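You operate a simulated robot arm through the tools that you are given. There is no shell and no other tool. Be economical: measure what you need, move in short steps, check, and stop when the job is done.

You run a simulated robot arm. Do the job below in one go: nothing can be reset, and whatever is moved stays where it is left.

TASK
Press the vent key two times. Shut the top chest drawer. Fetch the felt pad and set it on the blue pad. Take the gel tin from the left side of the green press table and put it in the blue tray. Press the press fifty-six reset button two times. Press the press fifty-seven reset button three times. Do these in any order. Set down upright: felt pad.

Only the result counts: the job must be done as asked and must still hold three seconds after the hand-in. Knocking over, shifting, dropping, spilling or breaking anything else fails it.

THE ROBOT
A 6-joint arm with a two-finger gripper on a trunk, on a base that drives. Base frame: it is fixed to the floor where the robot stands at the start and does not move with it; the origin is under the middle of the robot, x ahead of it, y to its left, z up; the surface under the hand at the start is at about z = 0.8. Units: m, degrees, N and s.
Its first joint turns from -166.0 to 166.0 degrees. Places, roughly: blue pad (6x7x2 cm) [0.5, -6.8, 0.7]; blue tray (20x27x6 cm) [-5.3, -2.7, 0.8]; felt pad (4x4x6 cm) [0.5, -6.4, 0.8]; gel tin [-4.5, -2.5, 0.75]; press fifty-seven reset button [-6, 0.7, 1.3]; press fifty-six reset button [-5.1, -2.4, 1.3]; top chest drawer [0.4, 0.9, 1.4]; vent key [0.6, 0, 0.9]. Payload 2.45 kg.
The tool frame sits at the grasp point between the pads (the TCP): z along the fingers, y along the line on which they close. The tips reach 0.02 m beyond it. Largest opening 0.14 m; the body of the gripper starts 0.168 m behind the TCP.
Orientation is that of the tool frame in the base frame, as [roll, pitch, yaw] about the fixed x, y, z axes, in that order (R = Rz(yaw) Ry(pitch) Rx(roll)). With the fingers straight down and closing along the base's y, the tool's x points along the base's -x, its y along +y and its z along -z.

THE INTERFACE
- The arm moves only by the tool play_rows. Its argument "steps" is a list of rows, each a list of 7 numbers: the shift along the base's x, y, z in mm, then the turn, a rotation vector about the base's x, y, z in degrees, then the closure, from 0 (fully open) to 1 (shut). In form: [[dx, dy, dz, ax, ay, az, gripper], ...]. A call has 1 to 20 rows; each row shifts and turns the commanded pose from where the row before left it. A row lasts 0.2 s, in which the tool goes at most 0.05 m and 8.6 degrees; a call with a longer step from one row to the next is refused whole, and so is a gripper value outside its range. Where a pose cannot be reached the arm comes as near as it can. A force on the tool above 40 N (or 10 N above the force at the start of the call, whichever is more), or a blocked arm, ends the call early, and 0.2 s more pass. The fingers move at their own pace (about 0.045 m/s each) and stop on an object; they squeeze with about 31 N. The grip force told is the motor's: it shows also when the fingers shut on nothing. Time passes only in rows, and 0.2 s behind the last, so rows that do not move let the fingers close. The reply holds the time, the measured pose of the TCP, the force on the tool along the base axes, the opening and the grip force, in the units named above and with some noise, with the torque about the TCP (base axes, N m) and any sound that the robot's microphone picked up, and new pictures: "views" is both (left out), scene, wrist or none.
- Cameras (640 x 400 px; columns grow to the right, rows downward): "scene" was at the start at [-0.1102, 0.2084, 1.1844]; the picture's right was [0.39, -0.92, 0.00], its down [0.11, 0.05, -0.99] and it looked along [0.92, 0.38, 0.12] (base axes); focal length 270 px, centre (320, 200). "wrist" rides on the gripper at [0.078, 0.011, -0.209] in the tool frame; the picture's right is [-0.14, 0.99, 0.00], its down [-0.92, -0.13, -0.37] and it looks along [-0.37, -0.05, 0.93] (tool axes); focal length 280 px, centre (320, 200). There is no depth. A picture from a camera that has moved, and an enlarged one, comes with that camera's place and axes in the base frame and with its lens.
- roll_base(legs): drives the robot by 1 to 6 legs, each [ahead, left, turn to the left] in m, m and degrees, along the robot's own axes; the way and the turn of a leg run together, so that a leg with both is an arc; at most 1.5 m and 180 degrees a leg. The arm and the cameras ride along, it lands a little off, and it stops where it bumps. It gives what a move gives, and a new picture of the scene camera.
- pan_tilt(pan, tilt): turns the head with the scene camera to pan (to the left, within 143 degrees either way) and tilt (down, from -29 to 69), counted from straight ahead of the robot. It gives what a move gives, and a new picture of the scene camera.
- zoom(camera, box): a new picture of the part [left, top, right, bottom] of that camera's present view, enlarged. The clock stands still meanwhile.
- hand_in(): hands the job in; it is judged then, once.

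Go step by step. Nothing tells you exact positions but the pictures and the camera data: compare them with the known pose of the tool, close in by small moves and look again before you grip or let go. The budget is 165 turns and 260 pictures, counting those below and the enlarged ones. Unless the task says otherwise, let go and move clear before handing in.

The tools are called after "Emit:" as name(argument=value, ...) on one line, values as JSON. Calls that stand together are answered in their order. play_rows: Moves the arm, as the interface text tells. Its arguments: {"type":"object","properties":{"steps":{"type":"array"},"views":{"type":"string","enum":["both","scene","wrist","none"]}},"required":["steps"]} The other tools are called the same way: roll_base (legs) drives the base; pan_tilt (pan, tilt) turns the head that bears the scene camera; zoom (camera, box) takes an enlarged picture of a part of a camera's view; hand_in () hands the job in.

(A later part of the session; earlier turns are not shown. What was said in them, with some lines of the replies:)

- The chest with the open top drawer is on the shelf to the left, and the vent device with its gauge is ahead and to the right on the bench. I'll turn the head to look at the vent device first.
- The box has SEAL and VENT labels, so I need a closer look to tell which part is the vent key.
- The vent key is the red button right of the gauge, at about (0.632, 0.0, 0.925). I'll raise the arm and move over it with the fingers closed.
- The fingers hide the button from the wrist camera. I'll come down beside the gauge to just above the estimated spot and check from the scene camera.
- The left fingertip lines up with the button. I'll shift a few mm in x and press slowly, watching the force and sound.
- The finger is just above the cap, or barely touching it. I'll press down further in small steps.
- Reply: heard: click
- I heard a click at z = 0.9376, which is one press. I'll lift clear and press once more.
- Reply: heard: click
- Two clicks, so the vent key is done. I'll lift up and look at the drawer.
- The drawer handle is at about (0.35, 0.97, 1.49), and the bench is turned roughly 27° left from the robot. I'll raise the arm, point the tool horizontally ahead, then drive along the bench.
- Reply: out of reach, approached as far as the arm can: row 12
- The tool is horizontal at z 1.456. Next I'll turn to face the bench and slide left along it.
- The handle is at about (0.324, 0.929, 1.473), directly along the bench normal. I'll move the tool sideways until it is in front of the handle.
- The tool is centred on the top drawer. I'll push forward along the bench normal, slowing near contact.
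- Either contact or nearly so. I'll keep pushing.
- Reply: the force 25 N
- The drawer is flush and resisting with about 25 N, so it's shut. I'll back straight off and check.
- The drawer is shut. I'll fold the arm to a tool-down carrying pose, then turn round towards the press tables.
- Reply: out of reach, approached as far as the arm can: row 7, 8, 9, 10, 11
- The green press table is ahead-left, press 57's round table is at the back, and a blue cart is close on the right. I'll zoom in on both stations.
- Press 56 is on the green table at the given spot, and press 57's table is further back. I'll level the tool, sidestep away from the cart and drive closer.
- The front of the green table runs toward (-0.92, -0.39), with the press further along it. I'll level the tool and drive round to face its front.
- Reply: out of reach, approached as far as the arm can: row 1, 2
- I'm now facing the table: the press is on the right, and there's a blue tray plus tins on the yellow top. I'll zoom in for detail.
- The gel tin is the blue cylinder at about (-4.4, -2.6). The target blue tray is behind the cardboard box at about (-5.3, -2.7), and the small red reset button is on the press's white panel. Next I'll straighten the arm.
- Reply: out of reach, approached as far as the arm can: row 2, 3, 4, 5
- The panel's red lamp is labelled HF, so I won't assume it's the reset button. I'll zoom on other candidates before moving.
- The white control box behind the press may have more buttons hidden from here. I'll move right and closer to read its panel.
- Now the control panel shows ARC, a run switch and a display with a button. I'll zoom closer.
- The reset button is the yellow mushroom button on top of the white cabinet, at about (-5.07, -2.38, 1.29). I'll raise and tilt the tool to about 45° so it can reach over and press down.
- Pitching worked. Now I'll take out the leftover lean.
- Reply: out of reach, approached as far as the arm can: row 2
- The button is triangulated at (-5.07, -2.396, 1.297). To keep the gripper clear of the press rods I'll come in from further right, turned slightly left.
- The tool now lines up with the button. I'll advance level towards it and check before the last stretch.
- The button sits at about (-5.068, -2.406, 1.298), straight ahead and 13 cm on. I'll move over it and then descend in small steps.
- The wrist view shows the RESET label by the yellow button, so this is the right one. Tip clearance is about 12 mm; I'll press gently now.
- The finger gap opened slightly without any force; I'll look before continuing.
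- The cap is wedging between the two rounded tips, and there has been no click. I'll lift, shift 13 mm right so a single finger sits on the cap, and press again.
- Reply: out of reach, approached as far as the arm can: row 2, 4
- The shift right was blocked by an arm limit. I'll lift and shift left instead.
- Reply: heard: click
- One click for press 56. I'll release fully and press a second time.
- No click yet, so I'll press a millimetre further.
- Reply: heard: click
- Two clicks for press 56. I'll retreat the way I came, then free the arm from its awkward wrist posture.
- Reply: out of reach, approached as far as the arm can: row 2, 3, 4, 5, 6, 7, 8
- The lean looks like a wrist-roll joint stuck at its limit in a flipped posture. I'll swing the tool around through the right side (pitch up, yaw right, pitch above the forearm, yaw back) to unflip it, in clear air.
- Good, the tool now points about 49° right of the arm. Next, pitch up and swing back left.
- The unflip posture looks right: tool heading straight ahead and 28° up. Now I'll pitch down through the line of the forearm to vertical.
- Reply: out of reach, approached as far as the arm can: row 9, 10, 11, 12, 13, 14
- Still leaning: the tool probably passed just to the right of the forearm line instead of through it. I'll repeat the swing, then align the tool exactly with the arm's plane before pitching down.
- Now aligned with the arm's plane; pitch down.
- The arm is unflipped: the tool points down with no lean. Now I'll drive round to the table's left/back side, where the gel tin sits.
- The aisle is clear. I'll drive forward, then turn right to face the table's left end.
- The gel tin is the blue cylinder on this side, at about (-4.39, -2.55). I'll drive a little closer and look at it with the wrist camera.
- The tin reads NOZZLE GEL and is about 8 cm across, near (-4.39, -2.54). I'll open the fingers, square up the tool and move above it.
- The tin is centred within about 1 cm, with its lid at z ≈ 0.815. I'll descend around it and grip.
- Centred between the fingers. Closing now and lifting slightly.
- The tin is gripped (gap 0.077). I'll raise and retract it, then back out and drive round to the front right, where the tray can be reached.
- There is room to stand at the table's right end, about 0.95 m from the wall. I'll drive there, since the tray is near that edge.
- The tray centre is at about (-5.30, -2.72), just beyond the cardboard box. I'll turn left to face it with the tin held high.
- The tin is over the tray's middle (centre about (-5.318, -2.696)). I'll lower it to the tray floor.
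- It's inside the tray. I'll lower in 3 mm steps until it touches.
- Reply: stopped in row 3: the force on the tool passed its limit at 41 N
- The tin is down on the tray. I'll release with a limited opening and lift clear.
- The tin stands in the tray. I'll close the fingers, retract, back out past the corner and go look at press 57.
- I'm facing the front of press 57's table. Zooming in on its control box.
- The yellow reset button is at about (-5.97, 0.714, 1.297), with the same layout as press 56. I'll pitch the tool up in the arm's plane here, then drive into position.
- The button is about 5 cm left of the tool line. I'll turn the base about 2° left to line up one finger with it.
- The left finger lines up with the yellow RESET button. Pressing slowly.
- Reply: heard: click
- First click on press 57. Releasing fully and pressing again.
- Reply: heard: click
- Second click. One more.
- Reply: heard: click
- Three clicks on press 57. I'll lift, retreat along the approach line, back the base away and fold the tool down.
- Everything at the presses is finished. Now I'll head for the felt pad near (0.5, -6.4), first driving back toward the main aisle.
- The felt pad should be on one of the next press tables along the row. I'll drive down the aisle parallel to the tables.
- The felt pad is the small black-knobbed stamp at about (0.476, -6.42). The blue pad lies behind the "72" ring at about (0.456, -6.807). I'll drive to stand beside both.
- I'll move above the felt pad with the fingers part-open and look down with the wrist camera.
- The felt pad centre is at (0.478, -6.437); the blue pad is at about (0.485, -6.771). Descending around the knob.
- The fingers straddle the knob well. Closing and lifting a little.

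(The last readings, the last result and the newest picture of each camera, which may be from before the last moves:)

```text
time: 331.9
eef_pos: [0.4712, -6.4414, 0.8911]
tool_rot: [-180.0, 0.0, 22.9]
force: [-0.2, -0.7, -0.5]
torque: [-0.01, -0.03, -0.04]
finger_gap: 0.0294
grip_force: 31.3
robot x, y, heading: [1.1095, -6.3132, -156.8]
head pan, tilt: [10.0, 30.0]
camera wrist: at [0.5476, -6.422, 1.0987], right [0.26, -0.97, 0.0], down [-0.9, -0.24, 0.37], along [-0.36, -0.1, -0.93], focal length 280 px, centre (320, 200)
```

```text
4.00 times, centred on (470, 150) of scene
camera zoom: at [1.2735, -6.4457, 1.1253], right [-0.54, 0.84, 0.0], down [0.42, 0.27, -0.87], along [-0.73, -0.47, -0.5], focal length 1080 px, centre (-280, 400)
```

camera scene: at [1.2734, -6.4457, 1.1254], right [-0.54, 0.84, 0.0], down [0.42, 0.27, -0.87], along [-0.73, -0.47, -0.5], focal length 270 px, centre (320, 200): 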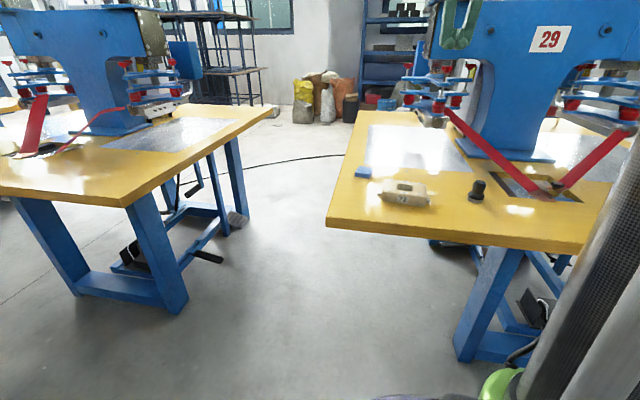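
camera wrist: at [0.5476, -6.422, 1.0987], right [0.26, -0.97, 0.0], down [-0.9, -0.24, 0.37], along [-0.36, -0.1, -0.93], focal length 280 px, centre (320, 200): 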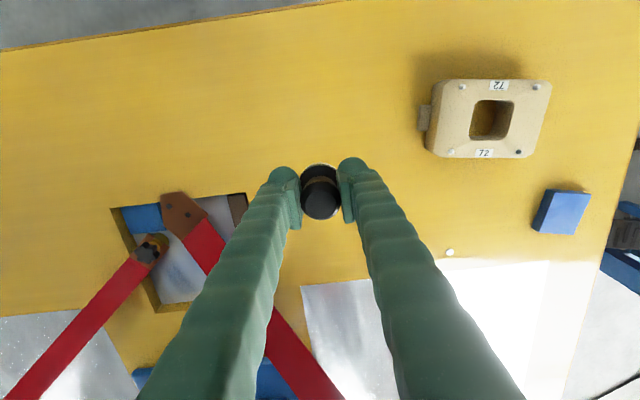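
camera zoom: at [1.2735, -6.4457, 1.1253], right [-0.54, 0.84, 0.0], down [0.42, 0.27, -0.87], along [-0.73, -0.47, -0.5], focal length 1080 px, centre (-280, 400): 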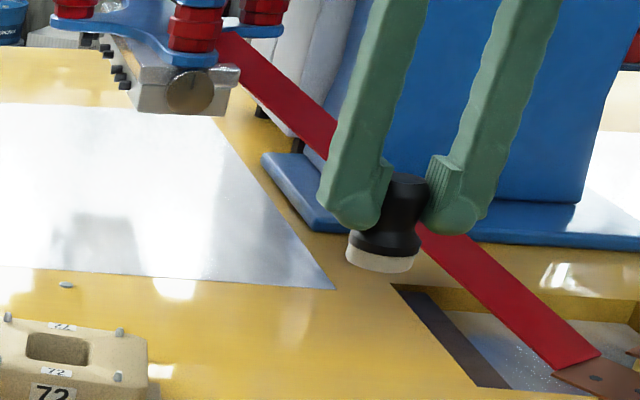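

The pad is held upright. The blue pad is again measured at (0.485, -6.772), so I'll move over it.

Emit:
play_rows(steps=[[1.4, -47, 10, 0, 0, 0, 1], [1.4, -47, 0, 0, 0, 0, 1], [1.4, -47, 0, 0, 0, 0, 1], [1.4, -47, 0, 0, 0, 0, 1], [1.4, -47, 0, 0, 0, 0, 1], [1.4, -47, 0, 0, 0, 0, 1], [1.4, -48, 0, 0, 0, 0, 1], [0, 0, 0, 0, 0, 0, 1]], views="wrist")

Emit:
zoom(camera="scene", box=[310, 100, 430, 200])

```text
time: 333.7
eef_pos: [0.4831, -6.7713, 0.8989]
tool_rot: [179.9, 0.0, 22.8]
force: [0.2, -0.1, -0.3]
torque: [0.0, -0.01, -0.01]
finger_gap: 0.029
grip_force: 31.3
robot x, y, heading: [1.1075, -6.3072, -156.9]
head pan, tilt: [10.0, 30.0]
camera wrist: at [0.559, -6.752, 1.1061], right [0.26, -0.97, 0.0], down [-0.9, -0.24, 0.37], along [-0.36, -0.1, -0.93], focal length 280 px, centre (320, 200)
```

wrist: 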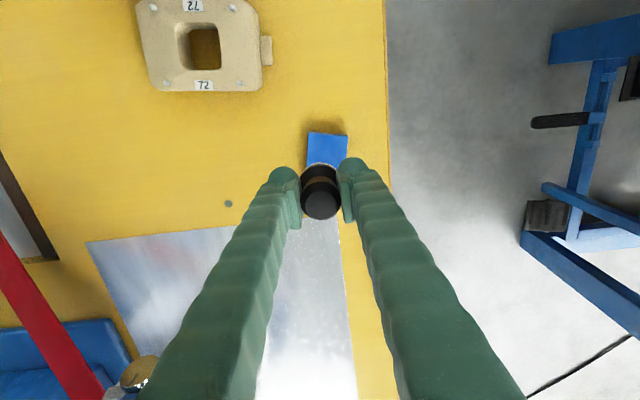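

```text
4.00 times, centred on (370, 150) of scene
camera zoom: at [1.2735, -6.4458, 1.1253], right [-0.54, 0.84, 0.0], down [0.42, 0.27, -0.87], along [-0.73, -0.47, -0.5], focal length 1080 px, centre (120, 400)
```

zoom: 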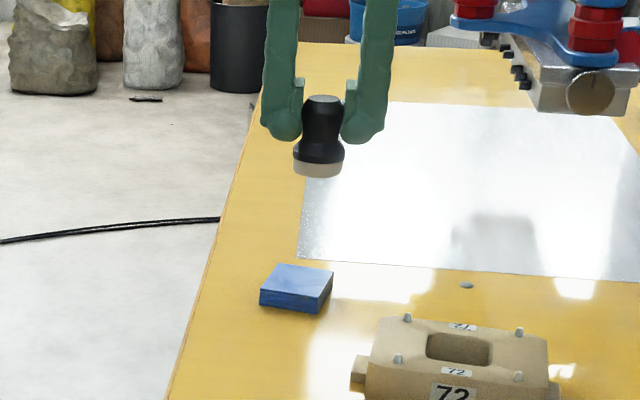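

Emit:
play_rows(steps=[[-4, -4, -30, 0, 0, 0, 1], [0, 0, -30, 0, 0, 0, 1], [0, 0, -22, 0, 0, 0, 1], [0, 0, 0, 0, 0, 0, 1]], views="wrist")

Emit:
zoom(camera="scene", box=[330, 130, 410, 200])

Emit:
zoom(camera="wrist", box=[250, 110, 390, 240])

```text
time: 334.7
eef_pos: [0.4813, -6.7744, 0.8168]
tool_rot: [180.0, 0.0, 22.9]
force: [-0.2, -0.1, -0.1]
torque: [0.0, 0.03, -0.01]
finger_gap: 0.0292
grip_force: 30.9
robot x, y, heading: [1.1095, -6.3106, -156.9]
head pan, tilt: [10.0, 30.0]
camera wrist: at [0.558, -6.7547, 1.0252], right [0.26, -0.97, 0.0], down [-0.9, -0.24, 0.37], along [-0.36, -0.1, -0.93], focal length 280 px, centre (320, 200)
```

wrist: 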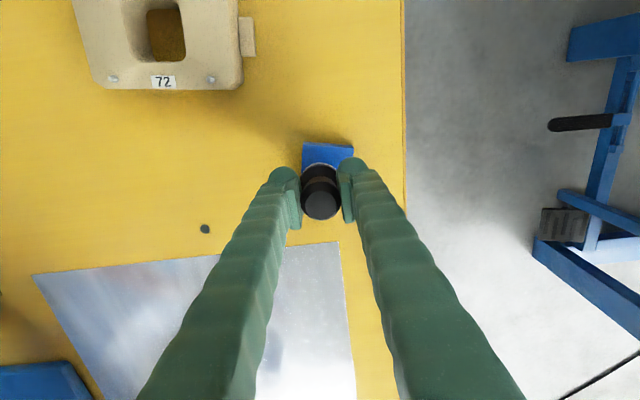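

```text
5.71 times, centred on (370, 165) of scene
camera zoom: at [1.2734, -6.4458, 1.1253], right [-0.54, 0.84, 0.0], down [0.42, 0.27, -0.87], along [-0.73, -0.47, -0.5], focal length 1543 px, centre (34, 400)
```

zoom: 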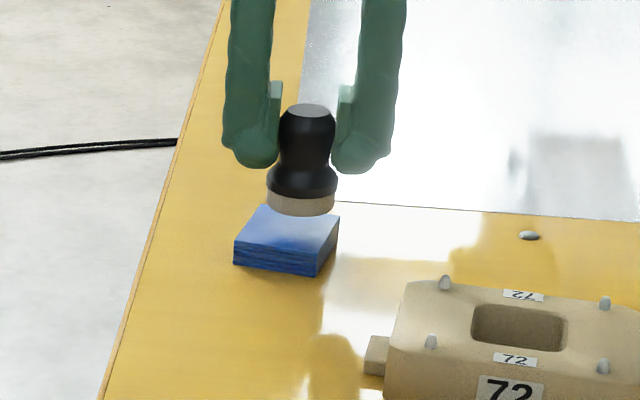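

```text
3.08 times, centred on (320, 175) of wrist
camera zoom: at [0.558, -6.7547, 1.0252], right [0.26, -0.97, 0.0], down [-0.9, -0.24, 0.37], along [-0.36, -0.1, -0.93], focal length 863 px, centre (320, 277)
```

zoom: 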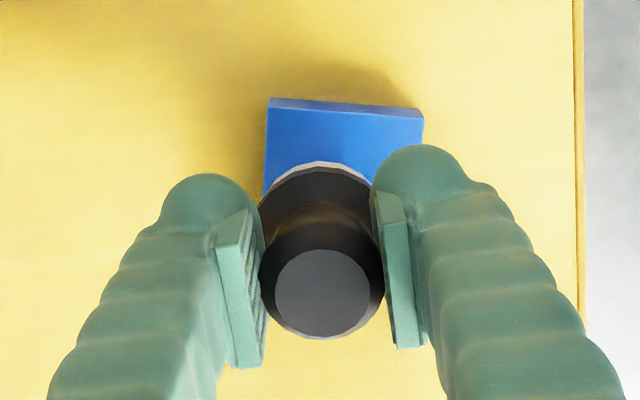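

Nearly centred; I'll nudge 5 mm in -y and lower gently to contact.

Emit:
play_rows(steps=[[2, -5, -4, 0, 0, 0, 1], [0, 0, -4, 0, 0, 0, 1], [0, 0, -2, 0, 0, 0, 1], [0, 0, 0, 0, 0, 0, 1]], views="none")

Emit:
zoom(camera="scene", box=[330, 130, 410, 200])

```text
time: 335.7
eef_pos: [0.4825, -6.779, 0.8068]
tool_rot: [-180.0, 0.0, 22.9]
force: [-0.2, 1.3, -0.4]
torque: [-0.01, 0.0, 0.01]
finger_gap: 0.0289
grip_force: 30.7
robot x, y, heading: [1.1064, -6.3092, -157.4]
head pan, tilt: [10.0, 30.0]
```

```text
5.71 times, centred on (370, 165) of scene
camera zoom: at [1.2734, -6.4458, 1.1253], right [-0.54, 0.84, 0.0], down [0.42, 0.27, -0.87], along [-0.73, -0.47, -0.5], focal length 1543 px, centre (34, 400)
```

zoom: 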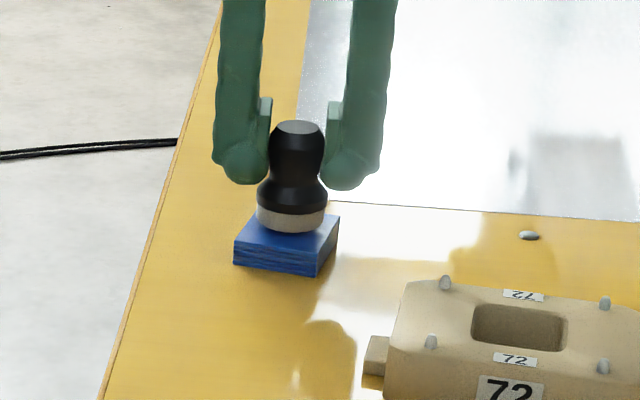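

Emit:
play_rows(steps=[[0, 0, -2, 0, 0, 0, 1], [0, 0, -1.5, 0, 0, 0, 1]], views="wrist")

Emit:
zoom(camera="scene", box=[330, 130, 410, 200])

Emit:
zoom(camera="wrist", box=[250, 110, 390, 240])

```text
time: 336.3
eef_pos: [0.4826, -6.7785, 0.8032]
tool_rot: [-180.0, 0.1, 22.9]
force: [-0.6, -0.2, -0.5]
torque: [0.04, 0.01, -0.02]
finger_gap: 0.029
grip_force: 31.4
robot x, y, heading: [1.1057, -6.3086, -157.1]
head pan, tilt: [10.0, 30.0]
camera wrist: at [0.5595, -6.7591, 1.0107], right [0.26, -0.97, 0.0], down [-0.9, -0.24, 0.37], along [-0.36, -0.1, -0.93], focal length 280 px, centre (320, 200)
```

wrist: 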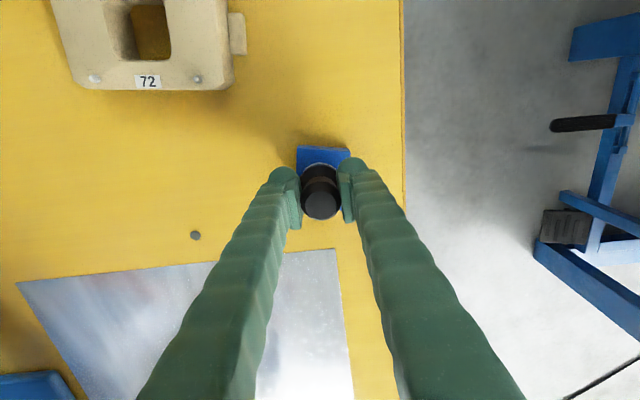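

```text
5.71 times, centred on (370, 165) of scene
camera zoom: at [1.2734, -6.4458, 1.1253], right [-0.54, 0.84, 0.0], down [0.42, 0.27, -0.87], along [-0.73, -0.47, -0.5], focal length 1543 px, centre (34, 400)
```

zoom: 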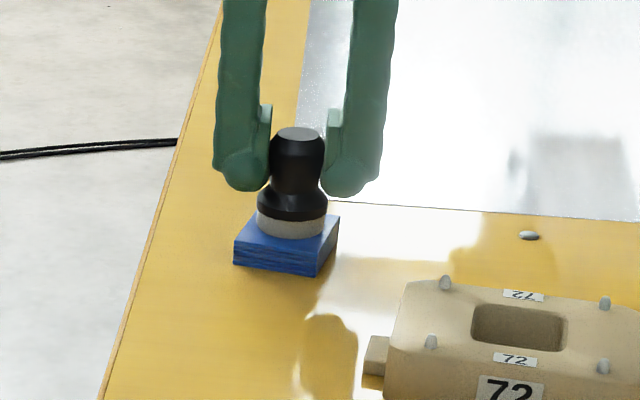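

```text
3.08 times, centred on (320, 175) of wrist
camera zoom: at [0.5595, -6.7591, 1.0107], right [0.26, -0.97, 0.0], down [-0.9, -0.24, 0.37], along [-0.36, -0.1, -0.93], focal length 863 px, centre (320, 277)
```

zoom: 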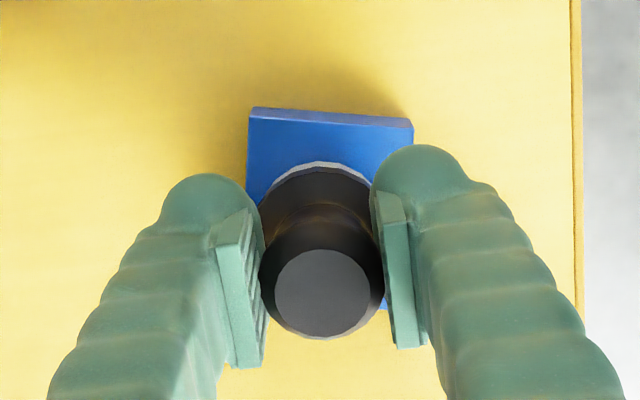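

Laterally centred, but the felt pad is about 6–8 mm too far from me. I'll shift it back toward the robot and keep lowering.

Emit:
play_rows(steps=[[7, 2.5, 0, 0, 0, 0, 1], [0, 0, -2, 0, 0, 0, 1], [0, 0, -1.5, 0, 0, 0, 1], [0, 0, 0, 0, 0, 0, 1]], views="none")

Emit:
zoom(camera="scene", box=[330, 130, 410, 200])

Emit:
zoom(camera="wrist", box=[250, 110, 390, 240])

```text
time: 337.3
eef_pos: [0.4898, -6.7755, 0.8007]
tool_rot: [179.9, 0.1, 22.8]
force: [2.0, -2.6, 39.4]
torque: [-0.13, 0.09, -0.02]
finger_gap: 0.0288
grip_force: 31.1
robot x, y, heading: [1.1062, -6.3096, -156.9]
head pan, tilt: [10.0, 30.0]
```

```text
5.71 times, centred on (370, 165) of scene
camera zoom: at [1.2746, -6.4452, 1.1253], right [-0.54, 0.84, 0.0], down [0.42, 0.27, -0.87], along [-0.73, -0.47, -0.5], focal length 1543 px, centre (34, 400)
```

zoom: 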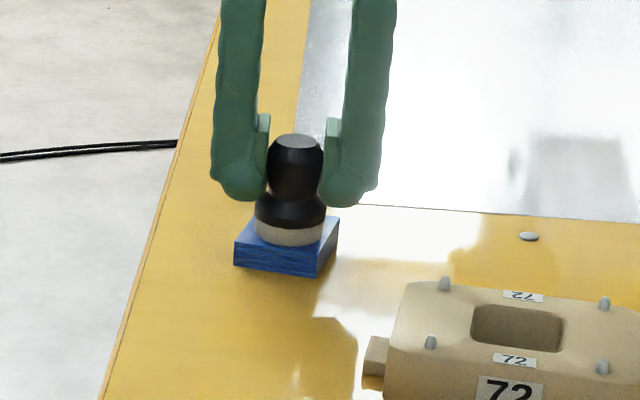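

```text
3.08 times, centred on (320, 175) of wrist
camera zoom: at [0.5676, -6.7563, 1.0085], right [0.26, -0.97, 0.0], down [-0.9, -0.24, 0.37], along [-0.36, -0.1, -0.93], focal length 863 px, centre (320, 277)
```

zoom: 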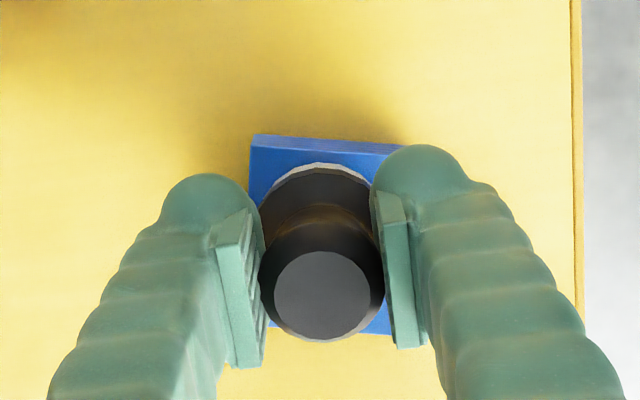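

The pad is seated and centred on the blue pad. I'll relieve the force, open gently and lift straight up.

Emit:
play_rows(steps=[[0, 0, 1, 0, 0, 0, 1], [0, 0, 1, 0, 0, 0, 1]], views="none")

Emit:
play_rows(steps=[[0, 0, 0, 0, 0, 0, 0.6], [0, 0, 0, 0, 0, 0, 0.5], [0, 0, 0, 0, 0, 0, 0.45], [0, 0, 0, 0, 0, 0, 0.45], [0, 0, 25, 0, 0, 0, 0.45], [0, 0, 35, 0, 0, 0, 0.45], [0, 0, 45, 0, 0, 0, 0.45], [0, 0, 45, 0, 0, 0, 0.45], [0, 0, 45, 0, 0, 0, 0.45], [0, 0, 45, 0, 0, 0, 0.45], [0, 0, 0, 0, 0, 0, 0.45]])

Emit:
zoom(camera="scene", box=[330, 130, 410, 200])

```text
time: 337.9
eef_pos: [0.4908, -6.7751, 0.8002]
tool_rot: [180.0, 0.1, 22.9]
force: [-0.2, 1.4, 0.7]
torque: [0.04, 0.01, -0.03]
finger_gap: 0.0289
grip_force: 31.1
robot x, y, heading: [1.1055, -6.3106, -157.0]
head pan, tilt: [10.0, 30.0]
```

```text
time: 340.3
eef_pos: [0.4912, -6.778, 1.0405]
tool_rot: [180.0, 0.0, 22.9]
force: [0.0, 0.3, 1.0]
torque: [0.0, 0.03, 0.02]
finger_gap: 0.0769
grip_force: 0.0
robot x, y, heading: [1.1062, -6.3107, -157.1]
head pan, tilt: [10.0, 30.0]
camera scene: at [1.2735, -6.4458, 1.1253], right [-0.54, 0.84, 0.0], down [0.42, 0.27, -0.87], along [-0.73, -0.47, -0.5], focal length 270 px, centre (320, 200)
camera wrist: at [0.5679, -6.7591, 1.2481], right [0.26, -0.97, 0.0], down [-0.9, -0.24, 0.37], along [-0.36, -0.1, -0.93], focal length 280 px, centre (320, 200)
```

scene: 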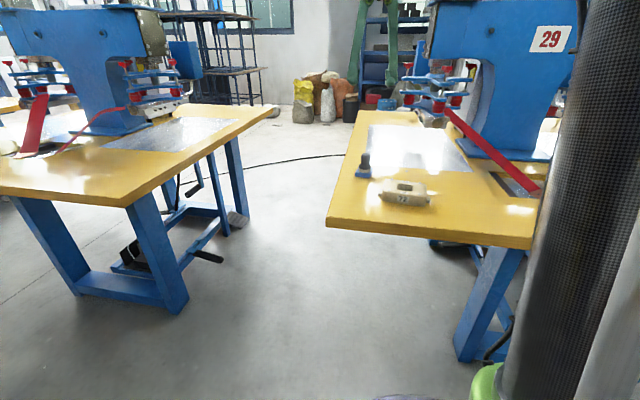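
wrist: 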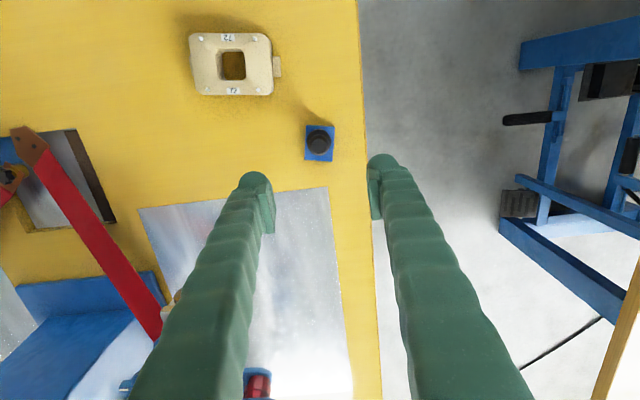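

```text
5.71 times, centred on (370, 165) of scene
camera zoom: at [1.2735, -6.4458, 1.1253], right [-0.54, 0.84, 0.0], down [0.42, 0.27, -0.87], along [-0.73, -0.47, -0.5], focal length 1543 px, centre (34, 400)
```

zoom: 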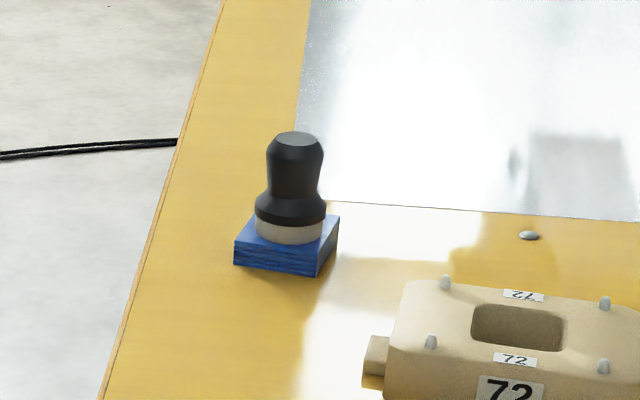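

The felt pad stands upright, centred on the blue pad, and the gripper is clear. All six jobs are done, so I'm handing in.

Emit:
hand_in()

```text
The job is handed in.
```

The whole job is done and handed in, but I have no verdict back on it:
- **Vent key:** pressed twice, with two clicks heard.
- **Top chest drawer:** pushed shut.
- **Felt pad:** standing upright on the blue pad.
- **Gel tin:** in the blue tray.
- **Press fifty-six reset:** pressed twice, with two clicks heard. An earlier try slipped on the cap and gave no click.
- **Press fifty-seven reset:** pressed three times, with three clicks heard.
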